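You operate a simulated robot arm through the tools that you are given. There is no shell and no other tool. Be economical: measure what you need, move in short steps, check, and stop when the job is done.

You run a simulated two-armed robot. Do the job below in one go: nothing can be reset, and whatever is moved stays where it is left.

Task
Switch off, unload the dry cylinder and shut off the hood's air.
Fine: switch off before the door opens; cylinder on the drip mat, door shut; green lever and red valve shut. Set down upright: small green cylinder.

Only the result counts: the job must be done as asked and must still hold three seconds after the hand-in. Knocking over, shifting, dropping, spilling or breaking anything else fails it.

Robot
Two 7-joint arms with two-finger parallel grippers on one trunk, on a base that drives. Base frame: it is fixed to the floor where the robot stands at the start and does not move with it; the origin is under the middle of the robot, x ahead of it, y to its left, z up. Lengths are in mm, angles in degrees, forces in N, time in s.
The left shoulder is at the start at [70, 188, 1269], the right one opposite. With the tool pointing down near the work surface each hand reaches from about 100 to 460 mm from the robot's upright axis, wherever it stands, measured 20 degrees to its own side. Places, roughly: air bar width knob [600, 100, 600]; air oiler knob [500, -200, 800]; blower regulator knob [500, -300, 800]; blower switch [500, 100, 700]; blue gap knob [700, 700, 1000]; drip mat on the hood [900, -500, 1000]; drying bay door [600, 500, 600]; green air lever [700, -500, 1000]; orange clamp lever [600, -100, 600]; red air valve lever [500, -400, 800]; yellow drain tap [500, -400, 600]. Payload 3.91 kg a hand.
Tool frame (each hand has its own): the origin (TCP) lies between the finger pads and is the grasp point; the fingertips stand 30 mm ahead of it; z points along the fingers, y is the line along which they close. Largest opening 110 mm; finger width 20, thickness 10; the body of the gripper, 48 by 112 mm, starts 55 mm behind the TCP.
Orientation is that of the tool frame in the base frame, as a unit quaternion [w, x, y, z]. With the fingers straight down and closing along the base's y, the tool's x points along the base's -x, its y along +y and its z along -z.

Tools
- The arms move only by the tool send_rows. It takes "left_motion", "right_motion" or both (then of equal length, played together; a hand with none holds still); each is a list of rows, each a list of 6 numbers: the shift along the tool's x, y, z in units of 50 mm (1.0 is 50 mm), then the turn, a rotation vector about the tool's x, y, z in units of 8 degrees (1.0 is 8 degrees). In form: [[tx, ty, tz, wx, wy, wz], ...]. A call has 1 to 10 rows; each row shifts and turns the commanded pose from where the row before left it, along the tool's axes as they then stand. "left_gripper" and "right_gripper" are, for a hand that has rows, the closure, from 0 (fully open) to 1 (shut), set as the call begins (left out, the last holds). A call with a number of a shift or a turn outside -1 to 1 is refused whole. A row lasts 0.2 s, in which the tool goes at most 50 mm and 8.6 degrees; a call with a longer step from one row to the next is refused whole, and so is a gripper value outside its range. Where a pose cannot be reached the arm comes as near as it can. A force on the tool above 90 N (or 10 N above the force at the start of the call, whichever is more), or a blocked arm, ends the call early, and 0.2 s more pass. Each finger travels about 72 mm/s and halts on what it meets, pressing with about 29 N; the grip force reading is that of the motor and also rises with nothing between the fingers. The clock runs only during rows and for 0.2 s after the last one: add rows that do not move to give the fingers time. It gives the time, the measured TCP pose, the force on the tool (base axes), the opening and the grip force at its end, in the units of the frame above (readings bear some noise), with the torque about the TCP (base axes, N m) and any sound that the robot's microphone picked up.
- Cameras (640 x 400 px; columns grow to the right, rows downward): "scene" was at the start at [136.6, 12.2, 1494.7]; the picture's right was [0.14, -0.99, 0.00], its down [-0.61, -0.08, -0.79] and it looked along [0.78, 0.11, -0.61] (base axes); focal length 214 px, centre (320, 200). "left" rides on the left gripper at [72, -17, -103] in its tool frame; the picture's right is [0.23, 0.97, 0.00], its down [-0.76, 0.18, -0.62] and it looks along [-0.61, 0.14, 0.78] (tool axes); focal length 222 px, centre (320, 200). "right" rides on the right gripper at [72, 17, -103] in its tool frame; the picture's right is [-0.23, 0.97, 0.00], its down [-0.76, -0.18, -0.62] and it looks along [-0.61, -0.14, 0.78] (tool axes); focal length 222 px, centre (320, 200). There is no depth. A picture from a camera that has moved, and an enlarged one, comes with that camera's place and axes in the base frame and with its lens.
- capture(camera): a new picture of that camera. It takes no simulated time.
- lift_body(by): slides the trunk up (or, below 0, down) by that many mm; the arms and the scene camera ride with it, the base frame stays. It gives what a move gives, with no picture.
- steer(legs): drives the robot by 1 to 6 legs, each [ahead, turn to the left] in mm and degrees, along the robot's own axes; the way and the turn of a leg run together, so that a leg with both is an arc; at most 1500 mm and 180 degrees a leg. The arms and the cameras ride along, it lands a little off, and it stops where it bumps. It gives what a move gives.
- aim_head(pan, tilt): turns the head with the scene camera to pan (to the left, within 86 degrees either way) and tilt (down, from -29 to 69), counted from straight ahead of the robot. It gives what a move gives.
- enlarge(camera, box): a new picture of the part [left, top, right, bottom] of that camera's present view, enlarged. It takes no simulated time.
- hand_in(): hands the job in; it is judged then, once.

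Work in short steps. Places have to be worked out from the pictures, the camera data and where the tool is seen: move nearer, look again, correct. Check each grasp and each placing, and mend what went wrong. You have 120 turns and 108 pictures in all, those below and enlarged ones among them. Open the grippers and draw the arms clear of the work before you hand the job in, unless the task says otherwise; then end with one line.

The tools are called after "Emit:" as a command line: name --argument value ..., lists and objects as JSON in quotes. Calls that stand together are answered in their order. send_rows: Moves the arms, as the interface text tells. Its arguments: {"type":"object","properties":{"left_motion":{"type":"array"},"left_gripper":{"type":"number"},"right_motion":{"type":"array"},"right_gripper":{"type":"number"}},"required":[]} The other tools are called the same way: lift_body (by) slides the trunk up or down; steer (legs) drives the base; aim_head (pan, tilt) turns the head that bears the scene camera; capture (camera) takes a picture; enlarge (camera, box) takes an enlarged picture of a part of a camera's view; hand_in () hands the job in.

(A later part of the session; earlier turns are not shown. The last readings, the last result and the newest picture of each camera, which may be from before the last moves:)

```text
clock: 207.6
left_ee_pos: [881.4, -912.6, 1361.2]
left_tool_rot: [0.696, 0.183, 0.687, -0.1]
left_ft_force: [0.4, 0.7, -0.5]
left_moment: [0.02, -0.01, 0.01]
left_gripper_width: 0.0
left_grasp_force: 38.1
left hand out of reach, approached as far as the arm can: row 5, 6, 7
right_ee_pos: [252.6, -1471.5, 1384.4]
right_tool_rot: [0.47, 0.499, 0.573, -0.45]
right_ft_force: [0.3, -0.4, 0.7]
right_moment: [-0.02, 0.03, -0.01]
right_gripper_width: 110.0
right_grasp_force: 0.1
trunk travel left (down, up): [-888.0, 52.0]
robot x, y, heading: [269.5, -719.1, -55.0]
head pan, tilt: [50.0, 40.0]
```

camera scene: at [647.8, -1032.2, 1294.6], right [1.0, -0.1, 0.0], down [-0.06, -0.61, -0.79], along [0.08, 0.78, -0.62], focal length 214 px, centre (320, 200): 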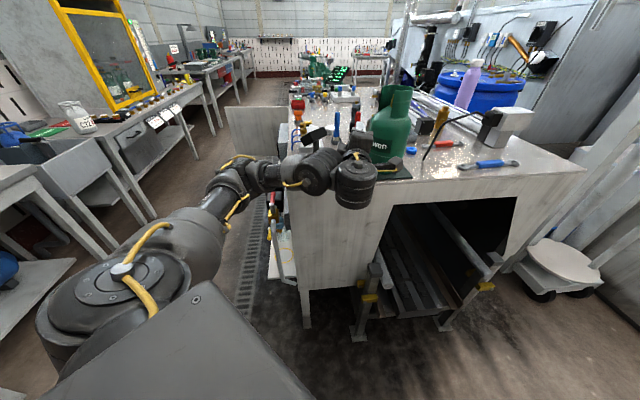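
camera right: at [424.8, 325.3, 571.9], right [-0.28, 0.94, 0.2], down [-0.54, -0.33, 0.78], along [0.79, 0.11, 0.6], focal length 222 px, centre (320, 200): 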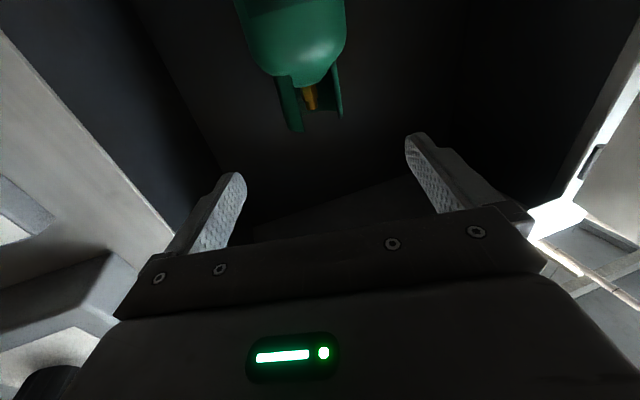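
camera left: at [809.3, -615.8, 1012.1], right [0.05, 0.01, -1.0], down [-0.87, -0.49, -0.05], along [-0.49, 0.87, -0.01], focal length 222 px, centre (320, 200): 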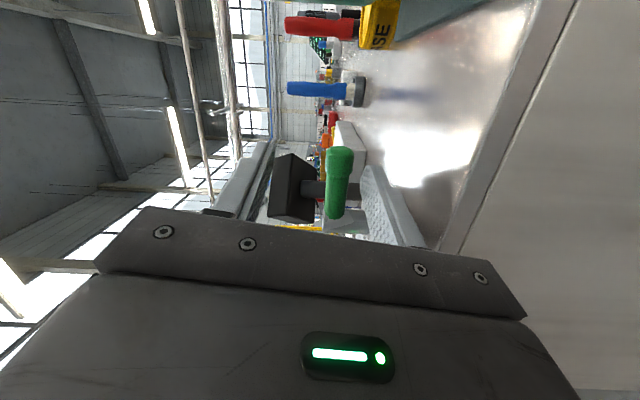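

Hand is high and forward. I turn left, reverse, and straighten up in front of the valve side.

Emit:
steer --legs '[[0, 46], [-405, 0], [0, 9]]'

Emit:
aim_head --pan 15 --tilt 45

Emit:
capture --camera "scene"

```text
clock: 208.5
left_ee_pos: [889.5, -883.5, 1358.7]
left_tool_rot: [0.696, 0.165, 0.694, -0.082]
left_ft_force: [0.3, 0.0, -0.1]
left_moment: [0.03, -0.01, -0.02]
left_gripper_width: 0.0
left_grasp_force: 37.4
right_ee_pos: [286.4, -1472.3, 1384.9]
right_tool_rot: [0.481, 0.485, 0.585, -0.438]
right_ft_force: [0.4, 0.1, 0.4]
right_moment: [0.0, 0.01, -0.03]
right_gripper_width: 110.0
right_grasp_force: 0.0
trunk travel left (down, up): [-888.0, 52.0]
robot x, y, heading: [274.4, -717.0, -52.2]
head pan, tilt: [50.0, 40.0]
stopped in leg 1: the robot was blocked; the commanded pose is now the measured one
```

```text
clock: 209.5
left_ee_pos: [891.0, -883.5, 1358.6]
left_tool_rot: [0.696, 0.166, 0.694, -0.084]
left_ft_force: [0.6, 0.4, 0.4]
left_moment: [0.01, -0.01, -0.01]
left_gripper_width: 0.2
left_grasp_force: 37.7
right_ee_pos: [286.5, -1473.1, 1383.8]
right_tool_rot: [0.48, 0.486, 0.585, -0.438]
right_ft_force: [-0.1, -0.2, -0.3]
right_moment: [0.0, -0.01, 0.02]
right_gripper_width: 110.0
right_grasp_force: 0.0
trunk travel left (down, up): [-888.0, 52.0]
robot x, y, heading: [270.0, -715.5, -52.2]
head pan, tilt: [15.0, 45.0]
```

```text
12 pictures are left
camera scene: at [367.8, -805.3, 1593.3], right [-0.61, -0.8, 0.0], down [-0.56, 0.43, -0.71], along [0.56, -0.43, -0.71], focal length 214 px, centre (320, 200)
```

scene: 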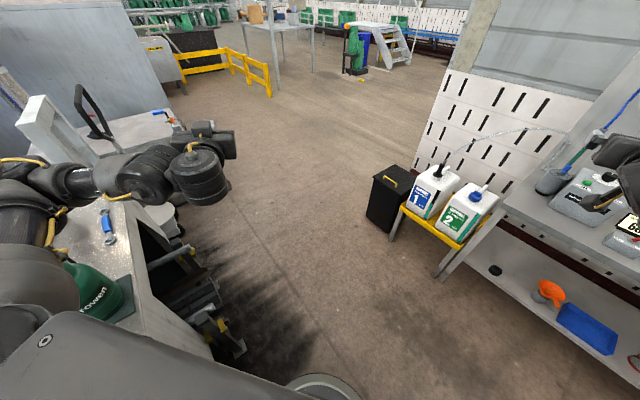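

Turning left here is blocked near the bench corner. I reverse along the present heading to open floor first, then turn to face the bench and back up.

Emit:
steer --legs '[[-280, 0], [0, 52], [-230, 0]]'

Emit:
aim_head --pan 0 --tilt 35

Emit:
capture --camera "scene"

```text
clock: 211.9
left_ee_pos: [727.0, -646.0, 1358.2]
left_tool_rot: [0.696, 0.153, 0.698, -0.071]
left_ft_force: [0.3, 0.3, -0.9]
left_moment: [0.02, -0.02, 0.04]
left_gripper_width: 0.0
left_grasp_force: 38.1
right_ee_pos: [141.9, -1253.1, 1384.4]
right_tool_rot: [0.486, 0.477, 0.591, -0.432]
right_ft_force: [0.1, -0.9, -0.7]
right_moment: [-0.01, -0.01, -0.01]
right_gripper_width: 110.2
right_grasp_force: 0.0
trunk travel left (down, up): [-888.0, 52.0]
robot x, y, heading: [103.4, -495.3, -50.6]
head pan, tilt: [15.0, 45.0]
stopped in leg 2: the robot was blocked; the commanded pose is now the measured one
```

```text
clock: 212.7
left_ee_pos: [728.5, -642.9, 1357.2]
left_tool_rot: [0.696, 0.153, 0.697, -0.072]
left_ft_force: [-0.1, 0.4, 0.0]
left_moment: [-0.01, -0.01, 0.04]
left_gripper_width: 0.0
left_grasp_force: 37.7
right_ee_pos: [141.0, -1251.4, 1385.1]
right_tool_rot: [0.486, 0.477, 0.592, -0.431]
right_ft_force: [-0.2, -0.8, -0.4]
right_moment: [0.0, -0.02, 0.0]
right_gripper_width: 110.2
right_grasp_force: 0.0
trunk travel left (down, up): [-888.0, 52.0]
robot x, y, heading: [97.3, -497.0, -50.7]
head pan, tilt: [0.0, 35.0]
```

```text
11 pictures are left
camera scene: at [191.7, -603.0, 1608.1], right [-0.77, -0.63, 0.0], down [-0.36, 0.44, -0.82], along [0.52, -0.63, -0.57], focal length 214 px, centre (320, 200)
```

scene: 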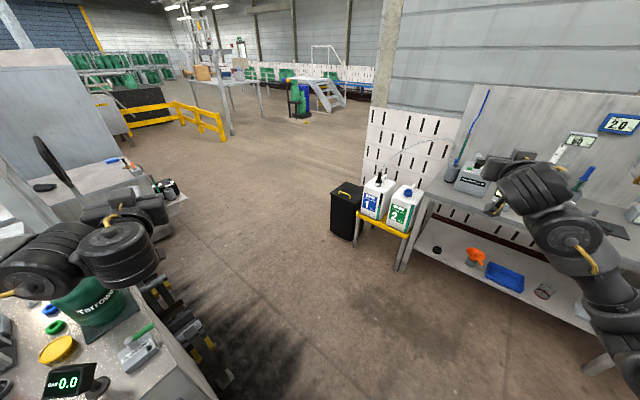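

Still blocked, though nothing is near the base; earlier the same happened with the left arm tightly folded. I extend the left hand a bit and retry a small turn.

Emit:
send_rows --left_motion '[[0, 0, 0.5, 0, 0, 0], [0, 0, 0.5, 0, 0, 0], [0, 0, 0.5, 0, 0, 0], [0, 0, 0.5, 0, 0, 0], [0, 0, 0, 0, 0, 0]]'

Emit:
steer --legs '[[0, 20]]'

```text
clock: 213.9
left_ee_pos: [824.2, -677.1, 1354.1]
left_tool_rot: [0.696, 0.153, 0.697, -0.073]
left_ft_force: [-0.2, 0.4, -0.6]
left_moment: [0.0, -0.01, 0.01]
left_gripper_width: 0.2
left_grasp_force: 37.7
right_ee_pos: [141.1, -1252.0, 1383.9]
right_tool_rot: [0.486, 0.477, 0.592, -0.431]
right_ft_force: [0.0, 0.0, -0.1]
right_moment: [0.0, -0.03, 0.03]
right_gripper_width: 109.8
right_grasp_force: 0.1
trunk travel left (down, up): [-888.0, 52.0]
robot x, y, heading: [101.8, -497.9, -50.8]
head pan, tilt: [0.0, 35.0]
```

```text
clock: 215.4
left_ee_pos: [839.5, -418.9, 1355.8]
left_tool_rot: [0.698, 0.029, 0.713, 0.051]
left_ft_force: [-0.1, 0.3, -0.4]
left_moment: [0.0, 0.01, 0.0]
left_gripper_width: 0.0
left_grasp_force: 38.0
right_ee_pos: [397.7, -1193.8, 1382.6]
right_tool_rot: [0.554, 0.367, 0.666, -0.339]
right_ft_force: [0.0, 0.2, 0.8]
right_moment: [0.0, -0.05, 0.01]
right_gripper_width: 109.8
right_grasp_force: 0.1
trunk travel left (down, up): [-888.0, 52.0]
robot x, y, heading: [101.3, -499.6, -30.2]
head pan, tilt: [0.0, 35.0]
```

Extending the arm fixed it. I finish turning to face the bench and reverse to give room in front of the valves.

Emit:
steer --legs '[[0, 30], [-270, 0]]'

Emit:
send_rows --left_motion '[[0, -0.8, 0, 0.9, 0, 0], [0, -0.8, 0, 0.9, 0, 0], [0, -0.8, 0, 0.9, 0, 0], [0, -0.8, 0, 0.9, 0, 0], [0, -0.8, 0, 0, 0, 0], [0, -0.8, 0, 0, 0, 0], [0, -0.8, 0, 0, 0, 0], [0, 0, 0, 0, 0, 0]]'

```text
clock: 218.7
left_ee_pos: [439.5, -56.8, 1353.5]
left_tool_rot: [0.661, -0.156, 0.697, 0.23]
left_ft_force: [-1.0, -0.4, -0.3]
left_moment: [0.01, -0.02, 0.01]
left_gripper_width: 0.0
left_grasp_force: 37.5
right_ee_pos: [443.2, -948.3, 1382.6]
right_tool_rot: [0.622, 0.181, 0.739, -0.185]
right_ft_force: [0.6, 0.3, -0.6]
right_moment: [0.01, 0.0, -0.02]
right_gripper_width: 110.0
right_grasp_force: 0.1
trunk travel left (down, up): [-888.0, 52.0]
robot x, y, heading: [-160.1, -491.8, -0.5]
head pan, tilt: [0.0, 35.0]
```

```text
clock: 220.5
left_ee_pos: [499.1, -324.0, 1325.5]
left_tool_rot: [0.679, 0.012, 0.732, 0.049]
left_ft_force: [-0.1, 0.4, 0.3]
left_moment: [0.01, 0.0, 0.0]
left_gripper_width: 0.0
left_grasp_force: 37.0
right_ee_pos: [441.8, -948.4, 1385.1]
right_tool_rot: [0.623, 0.181, 0.738, -0.185]
right_ft_force: [0.4, -0.3, -0.2]
right_moment: [-0.06, 0.02, -0.03]
right_gripper_width: 110.0
right_grasp_force: 0.1
trunk travel left (down, up): [-888.0, 52.0]
robot x, y, heading: [-158.5, -490.2, -0.4]
head pan, tilt: [0.0, 35.0]
```

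Hand is in front of the valve group. I back up 100 mm, roll the hand 90°, set a ~45 mm opening and lower the trunk.

Emit:
steer --legs '[[-100, 0]]'

Emit:
send_rows --left_motion '[[0, 0, 0, 0, 0, -1], [0, 0, 0, 0, 0, -1], [0, 0, 0, 0, 0, -1], [0, 0, 0, 0, 0, -1], [0, 0, 0, 0, 0, -1], [0, 0, 0, 0, 0, -1], [0, 0, 0, 0, 0, -1], [0, 0, 0, 0, 0, -1], [0, 0, 0, 0, 0, -1], [0, 0, 0, 0, 0, -1]]' --left_gripper 0.58

Emit:
send_rows --left_motion '[[0, 0, 0, 0, 0, -1], [0, 0, 0, 0, 0, -0.9], [0, 0, 0, 0, 0, 0]]'

Emit:
lift_body --by -400

```text
clock: 221.7
left_ee_pos: [403.3, -324.0, 1324.8]
left_tool_rot: [0.678, 0.013, 0.733, 0.049]
left_ft_force: [-0.2, -0.5, -0.4]
left_moment: [0.0, -0.02, -0.04]
left_gripper_width: 0.0
left_grasp_force: 38.0
right_ee_pos: [344.6, -949.1, 1382.5]
right_tool_rot: [0.623, 0.183, 0.738, -0.186]
right_ft_force: [0.7, -0.8, -0.4]
right_moment: [-0.02, 0.01, -0.03]
right_gripper_width: 109.8
right_grasp_force: 0.1
trunk travel left (down, up): [-888.0, 52.0]
robot x, y, heading: [-263.4, -494.9, -0.6]
head pan, tilt: [0.0, 35.0]
```

```text
clock: 223.9
left_ee_pos: [401.0, -323.8, 1325.7]
left_tool_rot: [0.552, -0.461, 0.569, -0.399]
left_ft_force: [1.1, 0.1, 0.6]
left_moment: [-0.01, 0.02, 0.0]
left_gripper_width: 46.1
left_grasp_force: 0.1
right_ee_pos: [341.7, -948.2, 1383.0]
right_tool_rot: [0.623, 0.183, 0.738, -0.185]
right_ft_force: [0.2, 0.6, 0.2]
right_moment: [0.01, -0.01, -0.03]
right_gripper_width: 109.8
right_grasp_force: 0.1
trunk travel left (down, up): [-888.0, 52.0]
robot x, y, heading: [-258.4, -490.5, -0.4]
head pan, tilt: [0.0, 35.0]
```

```text
clock: 224.7
left_ee_pos: [400.3, -324.3, 1326.3]
left_tool_rot: [-0.494, 0.532, -0.504, 0.469]
left_ft_force: [-0.5, 0.7, 0.9]
left_moment: [-0.01, -0.04, 0.01]
left_gripper_width: 46.0
left_grasp_force: 0.1
right_ee_pos: [341.9, -948.3, 1384.3]
right_tool_rot: [0.623, 0.182, 0.738, -0.184]
right_ft_force: [0.3, 0.4, 0.4]
right_moment: [0.0, -0.02, -0.04]
right_gripper_width: 110.0
right_grasp_force: 0.0
trunk travel left (down, up): [-888.0, 52.0]
robot x, y, heading: [-260.5, -496.9, -0.8]
head pan, tilt: [0.0, 35.0]
```

```text
clock: 228.5
left_ee_pos: [401.2, -323.0, 925.9]
left_tool_rot: [-0.494, 0.532, -0.504, 0.468]
left_ft_force: [0.3, 0.2, -0.8]
left_moment: [0.01, 0.03, 0.04]
left_gripper_width: 46.3
left_grasp_force: 0.1
right_ee_pos: [342.6, -947.4, 984.3]
right_tool_rot: [0.623, 0.182, 0.738, -0.184]
right_ft_force: [-0.3, -1.1, 1.7]
right_moment: [-0.01, 0.03, 0.0]
right_gripper_width: 110.2
right_grasp_force: 0.1
trunk travel left (down, up): [-488.0, 452.0]
robot x, y, heading: [-259.7, -488.7, -0.6]
head pan, tilt: [0.0, 35.0]
```

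Rolled and lowered. Another 70 mm down, then a look with the hand and scene cameras at the red lever.

Emit:
lift_body --by -70

Emit:
capture --camera "left"

Emit:
enlarge --camera "scene" --box '[230, 110, 370, 250]'

```text
clock: 229.6
left_ee_pos: [399.3, -324.4, 856.9]
left_tool_rot: [-0.495, 0.531, -0.504, 0.468]
left_ft_force: [-0.1, 0.6, -0.7]
left_moment: [0.01, -0.02, -0.02]
left_gripper_width: 46.2
left_grasp_force: 0.2
right_ee_pos: [342.9, -947.3, 913.7]
right_tool_rot: [0.624, 0.18, 0.738, -0.183]
right_ft_force: [0.4, 0.4, -0.3]
right_moment: [0.01, -0.01, 0.02]
right_gripper_width: 109.9
right_grasp_force: 0.0
trunk travel left (down, up): [-418.0, 522.0]
robot x, y, heading: [-260.0, -491.5, -0.7]
head pan, tilt: [0.0, 35.0]
```

```text
10 pictures are left
camera left: at [302.2, -401.1, 882.1], right [-0.06, -0.23, -0.97], down [-0.67, 0.73, -0.13], along [0.74, 0.65, -0.2], focal length 222 px, centre (320, 200)
```

left: 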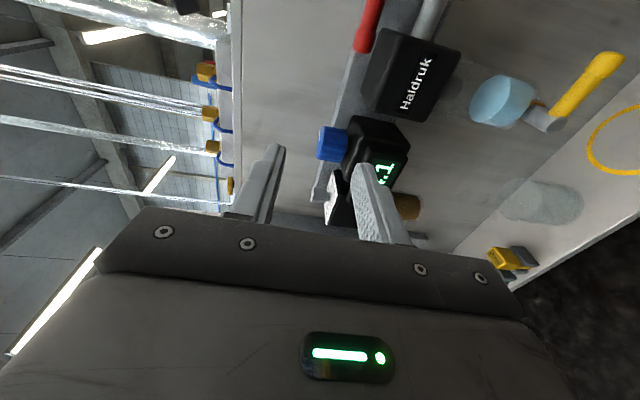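

```text
2.86 times, centred on (300, 180) of scene
camera zoom: at [-122.8, -494.1, 1138.2], right [-0.01, -1.0, 0.0], down [-0.57, 0.01, -0.82], along [0.82, -0.01, -0.57], focal length 613 px, centre (377, 257)
```

zoom: 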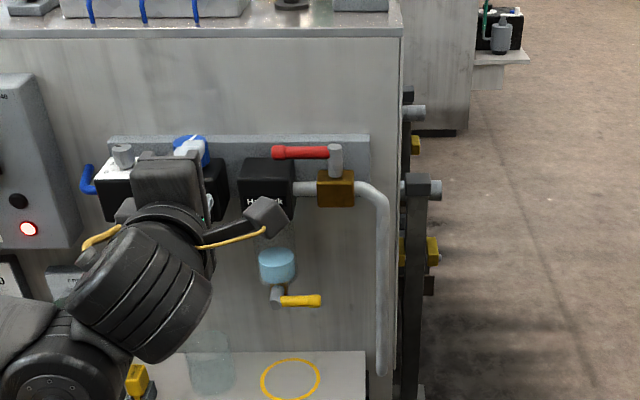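

The red lever runs from stem ≈[545, −454] to tip ≈[548, −379] at z≈825, ~16 mm thick, with ~15 mm gap beneath. I move the hand across in front of it, slightly closer, and look again.

Emit:
send_rows --left_motion '[[0.4, 0, 0, 0, 0, 0], [0.4, 0, 0, 0, 0, 0], [0.4, 0, 0, 0, 0, 0], [0.4, 0, 0, 0, 0, 0], [0, 0, 0, 0, 0, 0]]' --left_gripper 0.72

Emit:
steer --legs '[[65, 0]]'

Emit:
capture --camera "left"

```text
clock: 230.8
left_ee_pos: [403.3, -402.9, 856.3]
left_tool_rot: [-0.494, 0.533, -0.503, 0.468]
left_ft_force: [1.0, 0.7, -0.2]
left_moment: [0.01, -0.02, -0.01]
left_gripper_width: 30.8
left_grasp_force: 0.0
right_ee_pos: [342.2, -947.4, 914.0]
right_tool_rot: [0.624, 0.18, 0.738, -0.183]
right_ft_force: [-0.4, -0.3, 0.5]
right_moment: [-0.01, 0.03, 0.0]
right_gripper_width: 109.8
right_grasp_force: 0.1
trunk travel left (down, up): [-418.0, 522.0]
robot x, y, heading: [-265.0, -490.9, -0.6]
head pan, tilt: [0.0, 35.0]
```

```text
clock: 231.8
left_ee_pos: [470.8, -404.9, 855.3]
left_tool_rot: [-0.494, 0.531, -0.504, 0.468]
left_ft_force: [0.3, 0.8, 0.4]
left_moment: [0.01, -0.02, -0.02]
left_gripper_width: 30.7
left_grasp_force: 0.1
right_ee_pos: [409.0, -949.6, 912.9]
right_tool_rot: [0.623, 0.183, 0.738, -0.186]
right_ft_force: [-0.5, 0.6, -0.4]
right_moment: [-0.01, 0.02, -0.01]
right_gripper_width: 110.0
right_grasp_force: 0.1
trunk travel left (down, up): [-418.0, 522.0]
robot x, y, heading: [-191.6, -492.5, -0.4]
head pan, tilt: [0.0, 35.0]
```

```text
8 pictures are left
camera left: at [372.7, -481.6, 881.2], right [-0.06, -0.23, -0.97], down [-0.67, 0.73, -0.13], along [0.74, 0.65, -0.2], focal length 222 px, centre (320, 200)
```

left: 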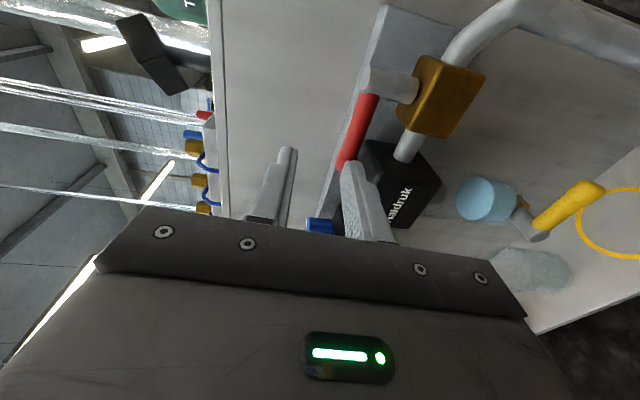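

Lever centre is about x≈534, z≈829. I move 11 mm right to stay off the black block, lower 26 mm, and drive in 50 mm so the fingers straddle it vertically.

Emit:
send_rows --left_motion '[[0.22, 0, 0, 0, 0, 0], [0, 0, 0, 0, 0, 0]]'

Emit:
lift_body --by -26

Emit:
steer --legs '[[30, 0]]'

Emit:
steer --legs '[[20, 0]]'

Emit:
capture --camera "left"

```text
clock: 232.4
left_ee_pos: [471.5, -416.8, 856.6]
left_tool_rot: [-0.493, 0.532, -0.504, 0.469]
left_ft_force: [-0.5, -0.1, 0.5]
left_moment: [-0.03, -0.03, 0.0]
left_gripper_width: 31.0
left_grasp_force: 0.1
right_ee_pos: [407.4, -949.1, 913.3]
right_tool_rot: [0.623, 0.183, 0.738, -0.185]
right_ft_force: [-0.1, -0.2, -0.5]
right_moment: [-0.02, 0.0, -0.01]
right_gripper_width: 110.1
right_grasp_force: 0.0
trunk travel left (down, up): [-418.0, 522.0]
robot x, y, heading: [-192.7, -493.0, -0.8]
head pan, tilt: [0.0, 35.0]
```

```text
clock: 233.1
left_ee_pos: [469.2, -416.8, 830.2]
left_tool_rot: [-0.494, 0.531, -0.504, 0.469]
left_ft_force: [0.4, -0.1, -0.1]
left_moment: [-0.01, 0.0, 0.0]
left_gripper_width: 30.7
left_grasp_force: 0.1
right_ee_pos: [406.7, -949.8, 889.4]
right_tool_rot: [0.622, 0.183, 0.738, -0.185]
right_ft_force: [-0.2, -0.9, 0.1]
right_moment: [0.0, -0.01, 0.0]
right_gripper_width: 110.2
right_grasp_force: 0.1
trunk travel left (down, up): [-392.0, 548.0]
robot x, y, heading: [-193.0, -495.6, -0.3]
head pan, tilt: [0.0, 35.0]
```

```text
clock: 233.9
left_ee_pos: [502.9, -418.1, 830.0]
left_tool_rot: [-0.493, 0.532, -0.504, 0.468]
left_ft_force: [-0.1, 0.4, 0.2]
left_moment: [0.02, 0.02, 0.01]
left_gripper_width: 30.7
left_grasp_force: 0.0
right_ee_pos: [439.4, -951.4, 886.3]
right_tool_rot: [0.622, 0.182, 0.739, -0.185]
right_ft_force: [0.0, -0.1, -0.4]
right_moment: [-0.05, -0.01, -0.02]
right_gripper_width: 109.7
right_grasp_force: 0.2
trunk travel left (down, up): [-392.0, 548.0]
robot x, y, heading: [-168.2, -495.3, -0.5]
head pan, tilt: [0.0, 35.0]
```

```text
clock: 234.7
left_ee_pos: [521.7, -416.2, 830.2]
left_tool_rot: [-0.494, 0.532, -0.504, 0.468]
left_ft_force: [-1.1, -0.2, 0.2]
left_moment: [0.0, -0.03, -0.02]
left_gripper_width: 30.6
left_grasp_force: 0.1
right_ee_pos: [460.4, -950.2, 887.7]
right_tool_rot: [0.623, 0.182, 0.738, -0.185]
right_ft_force: [-0.1, 0.9, -0.7]
right_moment: [-0.07, -0.01, -0.01]
right_gripper_width: 109.8
right_grasp_force: 0.2
trunk travel left (down, up): [-392.0, 548.0]
robot x, y, heading: [-144.1, -491.7, -0.7]
head pan, tilt: [0.0, 35.0]
```

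```text
7 pictures are left
camera left: at [423.9, -493.5, 855.5], right [-0.06, -0.23, -0.97], down [-0.67, 0.73, -0.13], along [0.74, 0.65, -0.2], focal length 222 px, centre (320, 200)
```

left: 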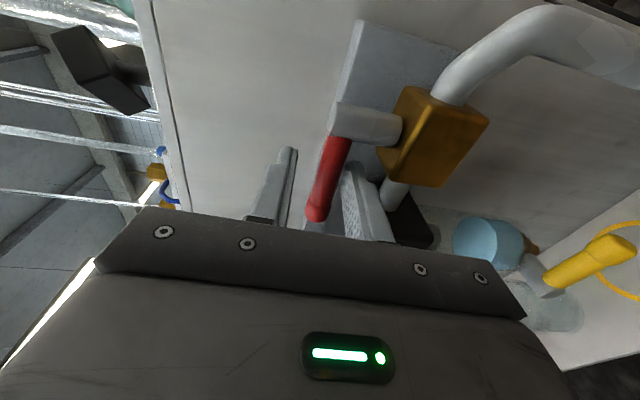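

The lever passes between the two fingers. Closing the pinch.

Emit:
send_rows --left_motion '[[0, 0, 0, 0, 0, 0], [0, 0, 0, 0, 0, 0], [0, 0, 0, 0, 0, 0], [0, 0, 0, 0, 0, 0]]' --left_gripper 1.0

```text
clock: 235.7
left_ee_pos: [521.4, -416.3, 824.7]
left_tool_rot: [-0.492, 0.533, -0.507, 0.465]
left_ft_force: [-23.9, -1.2, -42.8]
left_moment: [-0.12, 0.86, -0.87]
left_gripper_width: 14.4
left_grasp_force: 45.5
right_ee_pos: [458.8, -949.2, 887.1]
right_tool_rot: [0.622, 0.182, 0.739, -0.185]
right_ft_force: [-1.1, -0.4, -0.5]
right_moment: [0.02, -0.02, 0.01]
right_gripper_width: 110.1
right_grasp_force: 0.0
trunk travel left (down, up): [-392.0, 548.0]
robot x, y, heading: [-146.9, -493.5, -0.6]
head pan, tilt: [0.0, 35.0]
```

Gripped at 14.4 mm. I relieve the downward pull, then swing the lever along its arc toward the front.

Emit:
lift_body --by -5

Emit:
send_rows --left_motion '[[0.02, 0, -0.1, 0, 0, 0], [0.03, 0, -0.1, 0, 0, 0], [0.03, 0, -0.1, 0, 0, 0], [0.05, 0, -0.1, 0, 0, 0], [0.06, 0, -0.09, 0, 0, 0], [0.07, 0, -0.08, 0, 0, 0], [0.08, 0, -0.06, 0, 0, 0], [0.09, 0, -0.05, 0, 0, 0], [0.1, 0, -0.03, 0, 0, 0], [0, 0, 0, 0, 0, 0]]'

```text
clock: 236.3
left_ee_pos: [520.4, -417.0, 824.6]
left_tool_rot: [-0.493, 0.532, -0.504, 0.469]
left_ft_force: [-21.1, -1.1, -27.4]
left_moment: [0.03, 0.52, -0.76]
left_gripper_width: 14.2
left_grasp_force: 45.0
right_ee_pos: [458.9, -950.4, 882.4]
right_tool_rot: [0.624, 0.181, 0.738, -0.184]
right_ft_force: [-0.1, 0.0, 0.0]
right_moment: [0.01, -0.01, -0.02]
right_gripper_width: 110.3
right_grasp_force: 0.1
trunk travel left (down, up): [-387.0, 553.0]
robot x, y, heading: [-144.6, -491.9, -0.4]
head pan, tilt: [0.0, 35.0]
```

```text
clock: 238.5
left_ee_pos: [486.4, -446.6, 828.9]
left_tool_rot: [-0.494, 0.531, -0.504, 0.469]
left_ft_force: [-0.1, -0.8, 0.5]
left_moment: [0.01, 0.03, 0.0]
left_gripper_width: 0.2
left_grasp_force: 37.6
right_ee_pos: [459.4, -950.6, 882.5]
right_tool_rot: [0.623, 0.182, 0.738, -0.184]
right_ft_force: [0.7, -0.2, -1.6]
right_moment: [-0.03, 0.01, 0.0]
right_gripper_width: 110.1
right_grasp_force: 0.0
trunk travel left (down, up): [-387.0, 553.0]
robot x, y, heading: [-146.5, -491.9, -0.6]
head pan, tilt: [0.0, 35.0]
```

The pinch slipped off; I look at how far the lever turned.

Emit:
enlarge --camera "left" --box '[200, 20, 480, 220]'

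```text
2.00 times, centred on (340, 120) of left
camera zoom: at [388.1, -522.8, 854.0], right [-0.06, -0.23, -0.97], down [-0.67, 0.73, -0.13], along [0.74, 0.65, -0.2], focal length 444 px, centre (280, 360)
```

zoom: 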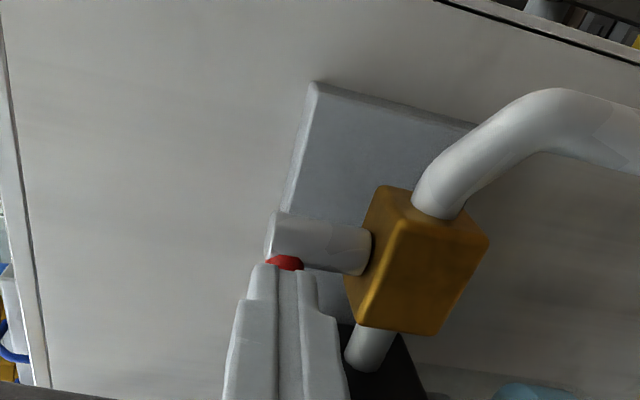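

The fingers hide it. I shift the hand right, away from the lever, and look with the scene camera.

Emit:
send_rows --left_motion '[[0, 0, -0.4, 0, 0, 0], [0.6, 0, -0.4, 0, 0, 0], [0.6, 0, 0, 0, 0, 0], [0, 0, 0, 0, 0, 0]]'

Emit:
enlarge --camera "left" --box '[200, 20, 480, 220]'

```text
clock: 239.5
left_ee_pos: [450.9, -504.9, 834.1]
left_tool_rot: [-0.495, 0.532, -0.503, 0.468]
left_ft_force: [0.1, -1.0, 0.5]
left_moment: [-0.03, 0.01, -0.01]
left_gripper_width: 0.1
left_grasp_force: 37.7
right_ee_pos: [458.0, -949.7, 883.4]
right_tool_rot: [0.624, 0.181, 0.738, -0.184]
right_ft_force: [0.5, -0.3, -0.5]
right_moment: [0.0, 0.01, -0.05]
right_gripper_width: 110.1
right_grasp_force: 0.1
trunk travel left (down, up): [-387.0, 553.0]
robot x, y, heading: [-141.7, -497.6, -0.4]
head pan, tilt: [0.0, 35.0]
```

```text
2.00 times, centred on (340, 120) of left
camera zoom: at [352.9, -582.8, 859.6], right [-0.06, -0.23, -0.97], down [-0.67, 0.73, -0.13], along [0.74, 0.65, -0.2], focal length 444 px, centre (280, 360)
```

zoom: 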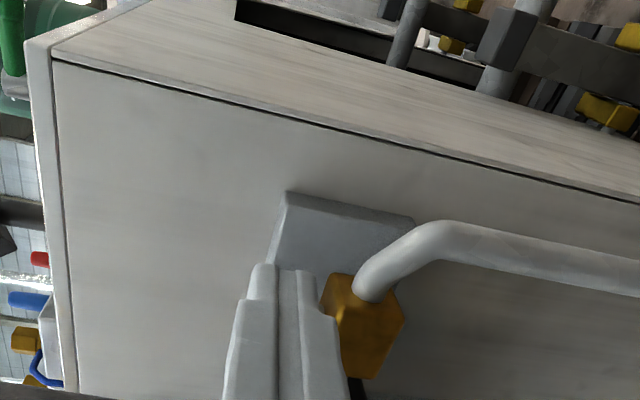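

I raise 60 mm, move the hand to the left of the lever, and view the lever with the scene camera.

Emit:
lift_body --by 60

Emit:
send_rows --left_motion '[[-0.7, 0, 0, 0, 0, 0], [-0.7, 0, 0, 0, 0, 0], [-0.7, 0, 0, 0, 0, 0], [-0.7, 0, 0, 0, 0, 0], [-0.7, 0, 0, 0, 0, 0], [0, 0, 0, 0, 0, 0]]'

Emit:
enlarge --camera "scene" --box '[210, 110, 390, 260]'

```text
clock: 240.5
left_ee_pos: [451.5, -506.5, 893.6]
left_tool_rot: [-0.494, 0.531, -0.504, 0.469]
left_ft_force: [0.0, -0.1, 0.1]
left_moment: [-0.04, 0.04, 0.0]
left_gripper_width: 0.1
left_grasp_force: 37.7
right_ee_pos: [458.8, -950.6, 942.3]
right_tool_rot: [0.623, 0.182, 0.738, -0.185]
right_ft_force: [0.3, 0.2, 0.2]
right_moment: [-0.02, 0.01, 0.03]
right_gripper_width: 109.9
right_grasp_force: 0.0
trunk travel left (down, up): [-447.0, 493.0]
robot x, y, heading: [-147.7, -493.8, -0.7]
head pan, tilt: [0.0, 35.0]
```

```text
clock: 241.9
left_ee_pos: [450.9, -334.3, 901.3]
left_tool_rot: [-0.492, 0.532, -0.506, 0.467]
left_ft_force: [0.3, -0.1, 0.8]
left_moment: [-0.01, 0.02, 0.0]
left_gripper_width: 0.0
left_grasp_force: 37.6
left hand out of reach, approached as far as the arm can: row 4, 5
right_ee_pos: [458.6, -951.0, 941.9]
right_tool_rot: [0.624, 0.182, 0.738, -0.184]
right_ft_force: [-0.2, 0.2, 0.2]
right_moment: [-0.02, -0.03, 0.03]
right_gripper_width: 110.2
right_grasp_force: 0.1
trunk travel left (down, up): [-447.0, 493.0]
robot x, y, heading: [-143.8, -496.3, -0.8]
head pan, tilt: [0.0, 35.0]
```

```text
2.67 times, centred on (300, 185) of scene
camera zoom: at [-5.9, -496.5, 1167.1], right [-0.01, -1.0, 0.0], down [-0.57, 0.01, -0.82], along [0.82, -0.01, -0.57], focal length 572 px, centre (373, 240)
```

zoom: 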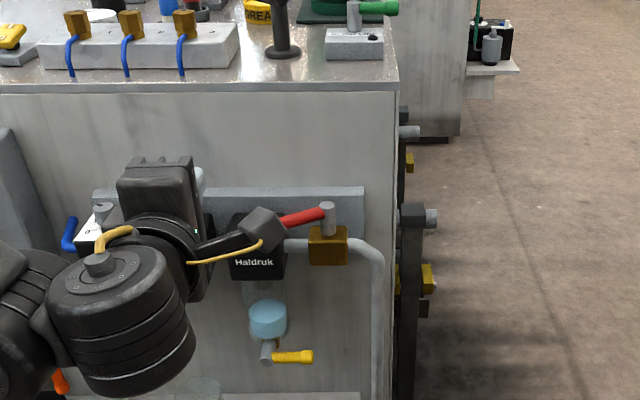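

The red lever has turned ~22°. I'll pinch again deeper on the pads and yaw the hand with the lever this time. First realign: right 82 mm, lower, open.

Emit:
send_rows --left_motion '[[0.41, 0, 0, 0, 0, 0], [0.41, 0, 0, 0, 0, 0], [0.41, 0, 0, 0, 0, 0], [0.41, 0, 0, 0, 0, 0], [0, 0, 0, 0, 0, 0]]' --left_gripper 0.72

Emit:
lift_body --by -70

```text
clock: 243.1
left_ee_pos: [451.9, -414.7, 900.4]
left_tool_rot: [-0.494, 0.532, -0.504, 0.468]
left_ft_force: [-0.5, -0.4, 0.5]
left_moment: [0.01, 0.0, 0.02]
left_gripper_width: 31.1
left_grasp_force: 0.1
right_ee_pos: [459.0, -950.9, 943.9]
right_tool_rot: [0.623, 0.181, 0.738, -0.184]
right_ft_force: [-0.8, 0.0, -0.4]
right_moment: [0.03, 0.0, 0.02]
right_gripper_width: 110.1
right_grasp_force: 0.0
trunk travel left (down, up): [-447.0, 493.0]
robot x, y, heading: [-146.2, -493.6, -0.7]
head pan, tilt: [0.0, 35.0]
```

```text
clock: 244.2
left_ee_pos: [451.5, -413.6, 830.8]
left_tool_rot: [-0.494, 0.532, -0.504, 0.468]
left_ft_force: [0.1, -0.3, -0.2]
left_moment: [0.02, -0.04, 0.0]
left_gripper_width: 30.7
left_grasp_force: 0.0
right_ee_pos: [457.0, -949.8, 872.9]
right_tool_rot: [0.623, 0.183, 0.738, -0.185]
right_ft_force: [-0.8, 0.6, 1.5]
right_moment: [-0.02, -0.02, -0.01]
right_gripper_width: 110.1
right_grasp_force: 0.2
trunk travel left (down, up): [-377.0, 563.0]
robot x, y, heading: [-144.7, -493.7, -0.6]
head pan, tilt: [0.0, 35.0]
```

Now 4 mm lower, 3 mm right, and advance 66 mm with the arm, then close.

Emit:
send_rows --left_motion '[[0.06, 0.08, 0, 0, 0, 0], [0, 0, 0.4, 0, 0, 0], [0, 0, 0.4, 0, 0, 0], [0, 0, 0.3, 0, 0, 0], [0, 0, 0.24, 0, 0, 0], [0, 0, 0, 0, 0, 0]]'

Emit:
send_rows --left_motion '[[0, 0, 0, 0, 0, 0], [0, 0, 0, 0, 0, 0], [0, 0, 0, 0, 0, 0], [0, 0, 0, 0, 0, 0]]' --left_gripper 1.0

```text
clock: 245.6
left_ee_pos: [518.2, -413.4, 822.9]
left_tool_rot: [-0.494, 0.533, -0.503, 0.468]
left_ft_force: [0.1, 0.6, 0.3]
left_moment: [-0.04, 0.02, 0.02]
left_gripper_width: 31.0
left_grasp_force: 0.0
right_ee_pos: [457.7, -949.9, 872.3]
right_tool_rot: [0.623, 0.182, 0.738, -0.185]
right_ft_force: [-1.5, 0.0, -0.5]
right_moment: [0.01, 0.01, -0.03]
right_gripper_width: 110.2
right_grasp_force: 0.2
trunk travel left (down, up): [-377.0, 563.0]
robot x, y, heading: [-146.7, -492.0, -0.4]
head pan, tilt: [0.0, 35.0]
```

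```text
clock: 246.6
left_ee_pos: [519.7, -413.4, 821.8]
left_tool_rot: [-0.493, 0.532, -0.504, 0.469]
left_ft_force: [7.3, -1.5, 6.6]
left_moment: [-0.98, -0.48, 0.28]
left_gripper_width: 15.2
left_grasp_force: 45.1
right_ee_pos: [459.6, -949.1, 873.6]
right_tool_rot: [0.623, 0.182, 0.738, -0.185]
right_ft_force: [0.6, -0.4, -0.1]
right_moment: [0.0, -0.01, 0.0]
right_gripper_width: 109.9
right_grasp_force: 0.0
trunk travel left (down, up): [-377.0, 563.0]
robot x, y, heading: [-145.3, -492.7, -0.6]
head pan, tilt: [0.0, 35.0]
```

Well-centred grip (15.2 mm, low forces). I swing along the arc while yawing the hand with the lever.

Emit:
send_rows --left_motion '[[0.03, 0, -0.073, 0, -0.62, 0], [0.03, 0, -0.073, 0, -0.62, 0], [0.03, 0, -0.073, 0, -0.62, 0], [0.03, 0, -0.073, 0, -0.62, 0], [0.03, 0, -0.073, 0, -0.62, 0], [0.03, 0, -0.073, 0, -0.62, 0], [0.03, 0, -0.073, 0, -0.62, 0], [0, 0, 0, 0, 0, 0]]'

```text
clock: 248.2
left_ee_pos: [543.0, -424.5, 821.6]
left_tool_rot: [-0.619, 0.646, -0.338, 0.292]
left_ft_force: [-51.3, 18.9, -8.1]
left_moment: [-0.82, -0.73, -1.37]
left_gripper_width: 14.8
left_grasp_force: 45.8
left hand out of reach, approached as far as the arm can: row 5, 6, 7
right_ee_pos: [453.2, -948.0, 876.9]
right_tool_rot: [0.625, 0.181, 0.736, -0.184]
right_ft_force: [-0.1, -0.5, 0.6]
right_moment: [0.0, 0.01, 0.04]
right_gripper_width: 110.2
right_grasp_force: 0.0
trunk travel left (down, up): [-377.0, 563.0]
robot x, y, heading: [-147.3, -497.1, -0.3]
head pan, tilt: [0.0, 35.0]
stopped in row 7 (left hand): the force on the tool passed its limit at 146 N (the readings are from after the stop); the commanded pose is now the measured one
```

The yaw was out of reach and the hand drifted, but it still holds the lever at pad centre. I pull with the base instead: small reverse steps.

Emit:
steer --legs '[[-15, 0]]'

Emit:
steer --legs '[[-15, -0.8]]'

```text
clock: 248.9
left_ee_pos: [532.0, -425.7, 822.2]
left_tool_rot: [-0.619, 0.646, -0.339, 0.292]
left_ft_force: [30.5, 6.5, 32.2]
left_moment: [-0.86, -0.19, 0.82]
left_gripper_width: 15.4
left_grasp_force: 44.5
right_ee_pos: [443.6, -950.3, 872.2]
right_tool_rot: [0.623, 0.182, 0.738, -0.185]
right_ft_force: [-0.1, -0.9, -0.2]
right_moment: [-0.05, -0.03, 0.04]
right_gripper_width: 110.2
right_grasp_force: 0.1
trunk travel left (down, up): [-377.0, 563.0]
robot x, y, heading: [-163.9, -493.2, -0.5]
head pan, tilt: [0.0, 35.0]
```

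```text
clock: 249.7
left_ee_pos: [518.5, -431.5, 823.4]
left_tool_rot: [-0.616, 0.644, -0.341, 0.297]
left_ft_force: [0.9, 24.7, 12.7]
left_moment: [-0.64, -0.62, 0.49]
left_gripper_width: 15.3
left_grasp_force: 44.6
right_ee_pos: [419.3, -955.6, 874.1]
right_tool_rot: [0.622, 0.186, 0.736, -0.19]
right_ft_force: [0.7, -0.2, 0.3]
right_moment: [-0.02, -0.01, -0.01]
right_gripper_width: 110.2
right_grasp_force: 0.0
trunk travel left (down, up): [-377.0, 563.0]
robot x, y, heading: [-175.1, -493.7, -1.1]
head pan, tilt: [0.0, 35.0]
```

It follows (≈39°). Continue the arc: more rightward now.

Emit:
steer --legs '[[-9, -0.9]]'

Emit:
steer --legs '[[-5, -1.0]]'

```text
clock: 250.4
left_ee_pos: [512.2, -437.8, 822.6]
left_tool_rot: [-0.613, 0.644, -0.344, 0.301]
left_ft_force: [18.1, 35.9, 16.9]
left_moment: [-0.56, -0.78, 1.06]
left_gripper_width: 15.3
left_grasp_force: 45.0
right_ee_pos: [404.1, -964.3, 875.5]
right_tool_rot: [0.621, 0.191, 0.735, -0.195]
right_ft_force: [-0.6, -0.2, 1.0]
right_moment: [0.06, -0.04, 0.0]
right_gripper_width: 110.1
right_grasp_force: 0.0
trunk travel left (down, up): [-377.0, 563.0]
robot x, y, heading: [-183.1, -495.2, -1.9]
head pan, tilt: [0.0, 35.0]
```

```text
clock: 251.2
left_ee_pos: [510.7, -447.0, 823.5]
left_tool_rot: [-0.612, 0.643, -0.347, 0.303]
left_ft_force: [8.3, 36.9, 8.5]
left_moment: [-0.46, -0.91, 1.07]
left_gripper_width: 15.5
left_grasp_force: 45.0
right_ee_pos: [390.1, -973.7, 875.2]
right_tool_rot: [0.619, 0.198, 0.733, -0.202]
right_ft_force: [-0.1, 0.4, 0.5]
right_moment: [-0.01, 0.02, -0.03]
right_gripper_width: 110.0
right_grasp_force: 0.1
trunk travel left (down, up): [-377.0, 563.0]
robot x, y, heading: [-191.0, -492.9, -2.7]
head pan, tilt: [0.0, 35.0]
```

≈75° now. Two more small right turns toward the stop.

Emit:
steer --legs '[[0, -0.8]]'

Emit:
steer --legs '[[2, -0.8]]'

```text
clock: 251.9
left_ee_pos: [510.5, -448.9, 823.7]
left_tool_rot: [-0.612, 0.645, -0.343, 0.303]
left_ft_force: [-16.6, 55.6, -5.5]
left_moment: [-0.57, -0.88, 1.57]
left_gripper_width: 15.3
left_grasp_force: 44.6
right_ee_pos: [382.0, -980.7, 876.3]
right_tool_rot: [0.618, 0.203, 0.73, -0.207]
right_ft_force: [0.9, -0.4, 0.2]
right_moment: [-0.01, -0.02, -0.04]
right_gripper_width: 110.0
right_grasp_force: 0.1
trunk travel left (down, up): [-377.0, 563.0]
robot x, y, heading: [-188.9, -491.6, -3.2]
head pan, tilt: [0.0, 35.0]
```

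```text
clock: 252.6
left_ee_pos: [509.8, -449.2, 825.2]
left_tool_rot: [-0.615, 0.647, -0.339, 0.297]
left_ft_force: [-48.0, 67.1, -16.6]
left_moment: [-0.63, -1.06, 1.87]
left_gripper_width: 15.4
left_grasp_force: 44.6
right_ee_pos: [374.6, -987.4, 879.8]
right_tool_rot: [0.617, 0.207, 0.729, -0.211]
right_ft_force: [-0.3, 0.2, -0.1]
right_moment: [0.01, 0.0, 0.01]
right_gripper_width: 110.0
right_grasp_force: 0.1
trunk travel left (down, up): [-377.0, 563.0]
robot x, y, heading: [-185.8, -490.9, -3.6]
head pan, tilt: [0.0, 35.0]
```

The lever reached its stop (force rises, no motion) at ≈90°: red valve shut. I open the fingers a little, back straight off, raise the trunk high and restore the left hand's roll.

Emit:
send_rows --left_motion '[[0, 0, 0, 0, 0, 0], [0, 0, 0, 0, 0, 0]]' --left_gripper 0.74

Emit:
steer --legs '[[-130, 0]]'

Emit:
lift_body --by 400

Emit:
send_rows --left_motion '[[0, 0, 0, 0, 0, 1], [0, 0, 0, 0, 0, 1], [0, 0, 0, 0, 0, 1], [0, 0, 0, 0, 0, 1], [0, 0, 0, 0, 0, 1], [0, 0, 0, 0, 0, 1], [0, 0, 0, 0, 0, 1], [0, 0, 0, 0, 0, 1], [0, 0, 0, 0, 0, 1], [0, 0, 0, 0, 0, 1]]' --left_gripper 0.0

Emit:
enlarge --camera "scene" --box '[200, 160, 400, 320]'

```text
clock: 253.2
left_ee_pos: [513.5, -447.1, 822.4]
left_tool_rot: [-0.616, 0.649, -0.338, 0.292]
left_ft_force: [-31.9, 46.8, -12.7]
left_moment: [-0.37, -0.16, 1.09]
left_gripper_width: 21.4
left_grasp_force: 0.1
right_ee_pos: [375.6, -990.2, 876.9]
right_tool_rot: [0.616, 0.208, 0.73, -0.211]
right_ft_force: [0.3, 0.8, 0.4]
right_moment: [-0.04, -0.01, -0.01]
right_gripper_width: 110.1
right_grasp_force: 0.0
trunk travel left (down, up): [-377.0, 563.0]
robot x, y, heading: [-186.4, -492.6, -3.1]
head pan, tilt: [0.0, 35.0]
```

```text
clock: 254.5
left_ee_pos: [385.3, -447.0, 822.2]
left_tool_rot: [-0.616, 0.643, -0.345, 0.298]
left_ft_force: [-1.3, 0.2, 0.7]
left_moment: [0.03, 0.0, 0.03]
left_gripper_width: 28.4
left_grasp_force: 0.1
right_ee_pos: [246.8, -985.1, 873.2]
right_tool_rot: [0.617, 0.209, 0.729, -0.208]
right_ft_force: [-1.0, 0.5, -0.6]
right_moment: [0.0, 0.04, 0.0]
right_gripper_width: 109.9
right_grasp_force: 0.0
trunk travel left (down, up): [-377.0, 563.0]
robot x, y, heading: [-318.3, -484.3, -3.2]
head pan, tilt: [0.0, 35.0]
```

```text
clock: 258.4
left_ee_pos: [386.0, -447.1, 1221.7]
left_tool_rot: [-0.615, 0.644, -0.344, 0.297]
left_ft_force: [0.2, -0.3, -0.2]
left_moment: [0.01, -0.01, 0.0]
left_gripper_width: 28.6
left_grasp_force: 0.1
right_ee_pos: [248.2, -984.6, 1272.7]
right_tool_rot: [0.616, 0.21, 0.73, -0.209]
right_ft_force: [0.1, 0.2, 1.0]
right_moment: [0.01, 0.01, -0.03]
right_gripper_width: 110.0
right_grasp_force: 0.1
trunk travel left (down, up): [-777.0, 163.0]
robot x, y, heading: [-318.6, -482.8, -3.2]
head pan, tilt: [0.0, 35.0]
```

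```text
clock: 260.6
left_ee_pos: [386.7, -446.4, 1222.7]
left_tool_rot: [0.662, -0.271, 0.678, 0.169]
left_ft_force: [0.8, 0.2, -0.3]
left_moment: [-0.01, 0.02, -0.01]
left_gripper_width: 110.2
left_grasp_force: 0.0
right_ee_pos: [248.1, -986.1, 1273.0]
right_tool_rot: [0.616, 0.209, 0.73, -0.208]
right_ft_force: [0.0, 0.4, 0.5]
right_moment: [0.0, 0.0, 0.0]
right_gripper_width: 109.8
right_grasp_force: 0.1
trunk travel left (down, up): [-777.0, 163.0]
robot x, y, heading: [-317.5, -483.4, -3.4]
head pan, tilt: [0.0, 35.0]
```

```text
2.50 times, centred on (300, 240) of scene
camera zoom: at [-180.8, -492.6, 1497.1], right [-0.06, -1.0, 0.0], down [-0.57, 0.03, -0.82], along [0.82, -0.05, -0.57], focal length 536 px, centre (370, 100)
```

zoom: 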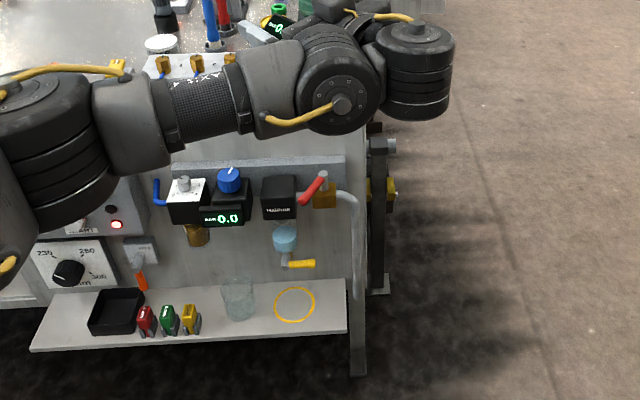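

Gauge now reads 0.0 bar, but the red lever looks only ~60° round, so I'll push it fully home with closed fingers from its left side. Position the hand left of it and lower.

Emit:
send_rows --left_motion '[[0, 0.4, 0.22, 0, 0, 0.6], [0, 0.4, 0.22, 0, 0, 0.6], [0, 0, 0, 0, 0, 0], [0, 0, 0, 0, 0, 0], [0, 0, 0, 0, 0, 0], [0, 0, 0, 0, 0, 0]]' --left_gripper 1.0

Emit:
lift_body --by -398

```text
clock: 261.9
left_ee_pos: [386.3, -395.6, 1213.3]
left_tool_rot: [0.645, -0.213, 0.699, 0.223]
left_ft_force: [-0.5, -0.1, -0.4]
left_moment: [0.0, 0.01, 0.02]
left_gripper_width: 0.2
left_grasp_force: 28.6
left hand out of reach, approached as far as the arm can: row 1
right_ee_pos: [248.8, -985.7, 1272.2]
right_tool_rot: [0.615, 0.21, 0.73, -0.209]
right_ft_force: [0.5, 0.0, 0.6]
right_moment: [-0.01, -0.02, 0.04]
right_gripper_width: 109.9
right_grasp_force: 0.2
trunk travel left (down, up): [-777.0, 163.0]
robot x, y, heading: [-320.2, -484.1, -3.4]
head pan, tilt: [0.0, 35.0]
```

```text
clock: 265.8
left_ee_pos: [386.3, -396.8, 816.8]
left_tool_rot: [0.646, -0.215, 0.698, 0.223]
left_ft_force: [-0.2, -0.1, 0.5]
left_moment: [-0.01, 0.0, 0.04]
left_gripper_width: 0.0
left_grasp_force: 28.9
right_ee_pos: [248.4, -986.0, 874.5]
right_tool_rot: [0.616, 0.209, 0.73, -0.208]
right_ft_force: [0.1, -0.2, -0.8]
right_moment: [-0.03, 0.0, 0.03]
right_gripper_width: 110.0
right_grasp_force: 0.0
trunk travel left (down, up): [-379.0, 561.0]
robot x, y, heading: [-316.9, -483.1, -3.6]
head pan, tilt: [0.0, 35.0]
```

Raise 10 mm, drive in 95 mm, then sweep right in small turns.

Emit:
lift_body --by 10

Emit:
steer --legs '[[95, 0]]'

Emit:
steer --legs '[[0, -2.2]]'

Emit:
steer --legs '[[0, -1.3]]'

```text
clock: 266.4
left_ee_pos: [385.5, -395.2, 826.0]
left_tool_rot: [0.646, -0.215, 0.698, 0.223]
left_ft_force: [0.3, 0.4, -0.4]
left_moment: [0.02, 0.03, -0.03]
left_gripper_width: 0.0
left_grasp_force: 28.6
right_ee_pos: [248.7, -986.2, 885.7]
right_tool_rot: [0.617, 0.209, 0.73, -0.207]
right_ft_force: [-0.4, -0.5, -0.5]
right_moment: [-0.02, 0.0, 0.02]
right_gripper_width: 110.0
right_grasp_force: 0.0
trunk travel left (down, up): [-389.0, 551.0]
robot x, y, heading: [-324.0, -483.1, -3.4]
head pan, tilt: [0.0, 35.0]
```

```text
clock: 267.5
left_ee_pos: [475.8, -395.4, 825.1]
left_tool_rot: [0.644, -0.219, 0.697, 0.226]
left_ft_force: [-52.2, 39.8, -26.8]
left_moment: [0.36, 0.24, -0.37]
left_gripper_width: 0.2
left_grasp_force: 29.1
right_ee_pos: [338.3, -987.6, 888.4]
right_tool_rot: [0.618, 0.208, 0.729, -0.21]
right_ft_force: [0.0, -0.8, -0.7]
right_moment: [0.01, -0.02, -0.02]
right_gripper_width: 110.1
right_grasp_force: 0.2
trunk travel left (down, up): [-389.0, 551.0]
robot x, y, heading: [-225.8, -491.9, -3.1]
head pan, tilt: [0.0, 35.0]
```

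```text
clock: 268.3
left_ee_pos: [478.8, -394.1, 823.3]
left_tool_rot: [0.644, -0.217, 0.698, 0.228]
left_ft_force: [-21.0, 14.2, 7.9]
left_moment: [-0.11, -0.05, -0.29]
left_gripper_width: 0.2
left_grasp_force: 29.0
right_ee_pos: [328.8, -1001.7, 888.3]
right_tool_rot: [0.615, 0.217, 0.727, -0.214]
right_ft_force: [-0.9, -0.2, 0.1]
right_moment: [-0.03, 0.02, -0.01]
right_gripper_width: 109.9
right_grasp_force: 0.0
trunk travel left (down, up): [-389.0, 551.0]
robot x, y, heading: [-230.5, -489.2, -3.4]
head pan, tilt: [0.0, 35.0]
stopped in leg 1: the force on the tool passed its limit at 103 N (the readings are from after the stop); the commanded pose is now the measured one
```

```text
clock: 269.2
left_ee_pos: [475.5, -401.0, 820.6]
left_tool_rot: [0.644, -0.21, 0.698, 0.232]
left_ft_force: [-33.8, 16.5, -3.4]
left_moment: [0.01, -0.15, -0.59]
left_gripper_width: 0.4
left_grasp_force: 28.9
right_ee_pos: [314.0, -1013.1, 885.9]
right_tool_rot: [0.612, 0.225, 0.725, -0.221]
right_ft_force: [0.7, 0.7, 0.5]
right_moment: [0.0, 0.01, -0.01]
right_gripper_width: 110.1
right_grasp_force: 0.0
trunk travel left (down, up): [-389.0, 551.0]
robot x, y, heading: [-231.7, -490.2, -4.2]
head pan, tilt: [0.0, 35.0]
stopped in leg 1: the force on the tool passed its limit at 98 N (the readings are from after the stop); the commanded pose is now the measured one
```

The tip met the black block's front. I back off 15 mm, raise 6 mm, and push right at that shorter depth, where only the lever is in the way.

Emit:
steer --legs '[[-15, 0]]'

Emit:
lift_body --by 6

Emit:
steer --legs '[[0, -2]]'

Emit:
steer --legs '[[0, -1.2]]'

Emit:
steer --legs '[[0, -0.8]]'

```text
clock: 269.9
left_ee_pos: [475.8, -403.6, 818.1]
left_tool_rot: [0.644, -0.21, 0.699, 0.229]
left_ft_force: [0.3, 0.1, -0.6]
left_moment: [0.0, 0.02, 0.04]
left_gripper_width: 0.3
left_grasp_force: 29.3
right_ee_pos: [313.6, -1013.6, 884.5]
right_tool_rot: [0.611, 0.224, 0.727, -0.221]
right_ft_force: [0.3, -0.6, 0.7]
right_moment: [-0.01, 0.01, 0.03]
right_gripper_width: 110.0
right_grasp_force: 0.0
trunk travel left (down, up): [-389.0, 551.0]
robot x, y, heading: [-235.7, -489.3, -3.8]
head pan, tilt: [0.0, 35.0]
stopped in leg 1: the robot was blocked; the commanded pose is now the measured one
```

```text
clock: 270.4
left_ee_pos: [476.5, -402.8, 824.1]
left_tool_rot: [0.643, -0.211, 0.699, 0.23]
left_ft_force: [0.3, 0.3, 0.0]
left_moment: [0.01, -0.03, -0.03]
left_gripper_width: 0.0
left_grasp_force: 28.7
right_ee_pos: [312.5, -1013.8, 890.2]
right_tool_rot: [0.612, 0.224, 0.726, -0.221]
right_ft_force: [-0.6, 0.2, -1.0]
right_moment: [0.01, -0.02, 0.01]
right_gripper_width: 110.0
right_grasp_force: 0.0
trunk travel left (down, up): [-395.0, 545.0]
robot x, y, heading: [-234.3, -489.8, -4.1]
head pan, tilt: [0.0, 35.0]
```

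```text
clock: 271.2
left_ee_pos: [477.9, -424.9, 826.5]
left_tool_rot: [0.648, -0.202, 0.701, 0.219]
left_ft_force: [-10.0, 21.3, 5.8]
left_moment: [-0.06, 0.07, -0.37]
left_gripper_width: 0.2
left_grasp_force: 29.6
right_ee_pos: [293.0, -1029.8, 892.6]
right_tool_rot: [0.607, 0.237, 0.722, -0.233]
right_ft_force: [0.1, -0.3, 0.3]
right_moment: [0.01, -0.01, 0.01]
right_gripper_width: 110.2
right_grasp_force: 0.0
trunk travel left (down, up): [-395.0, 545.0]
robot x, y, heading: [-231.1, -486.5, -5.9]
head pan, tilt: [0.0, 35.0]
```

```text
clock: 272.0
left_ee_pos: [476.5, -428.0, 826.4]
left_tool_rot: [0.648, -0.203, 0.702, 0.218]
left_ft_force: [-35.0, 68.0, -6.3]
left_moment: [0.32, 0.09, -1.24]
left_gripper_width: 0.0
left_grasp_force: 29.5
right_ee_pos: [280.1, -1036.1, 897.1]
right_tool_rot: [0.607, 0.243, 0.717, -0.241]
right_ft_force: [-0.5, -0.5, 0.3]
right_moment: [0.01, 0.02, 0.02]
right_gripper_width: 109.9
right_grasp_force: 0.1
trunk travel left (down, up): [-395.0, 545.0]
robot x, y, heading: [-230.5, -487.0, -6.8]
head pan, tilt: [0.0, 35.0]
```

```text
clock: 273.0
left_ee_pos: [476.8, -424.1, 826.2]
left_tool_rot: [0.645, -0.208, 0.699, 0.229]
left_ft_force: [-33.6, 19.8, 9.0]
left_moment: [-0.1, 0.19, -0.85]
left_gripper_width: 0.2
left_grasp_force: 29.0
right_ee_pos: [268.9, -1048.2, 893.6]
right_tool_rot: [0.605, 0.25, 0.716, -0.242]
right_ft_force: [0.1, -0.7, -0.1]
right_moment: [0.01, -0.01, 0.0]
right_gripper_width: 110.1
right_grasp_force: 0.1
trunk travel left (down, up): [-395.0, 545.0]
robot x, y, heading: [-235.0, -489.8, -6.5]
head pan, tilt: [0.0, 35.0]
stopped in leg 1: the force on the tool passed its limit at 122 N (the readings are from after the stop); the commanded pose is now the measured one
```

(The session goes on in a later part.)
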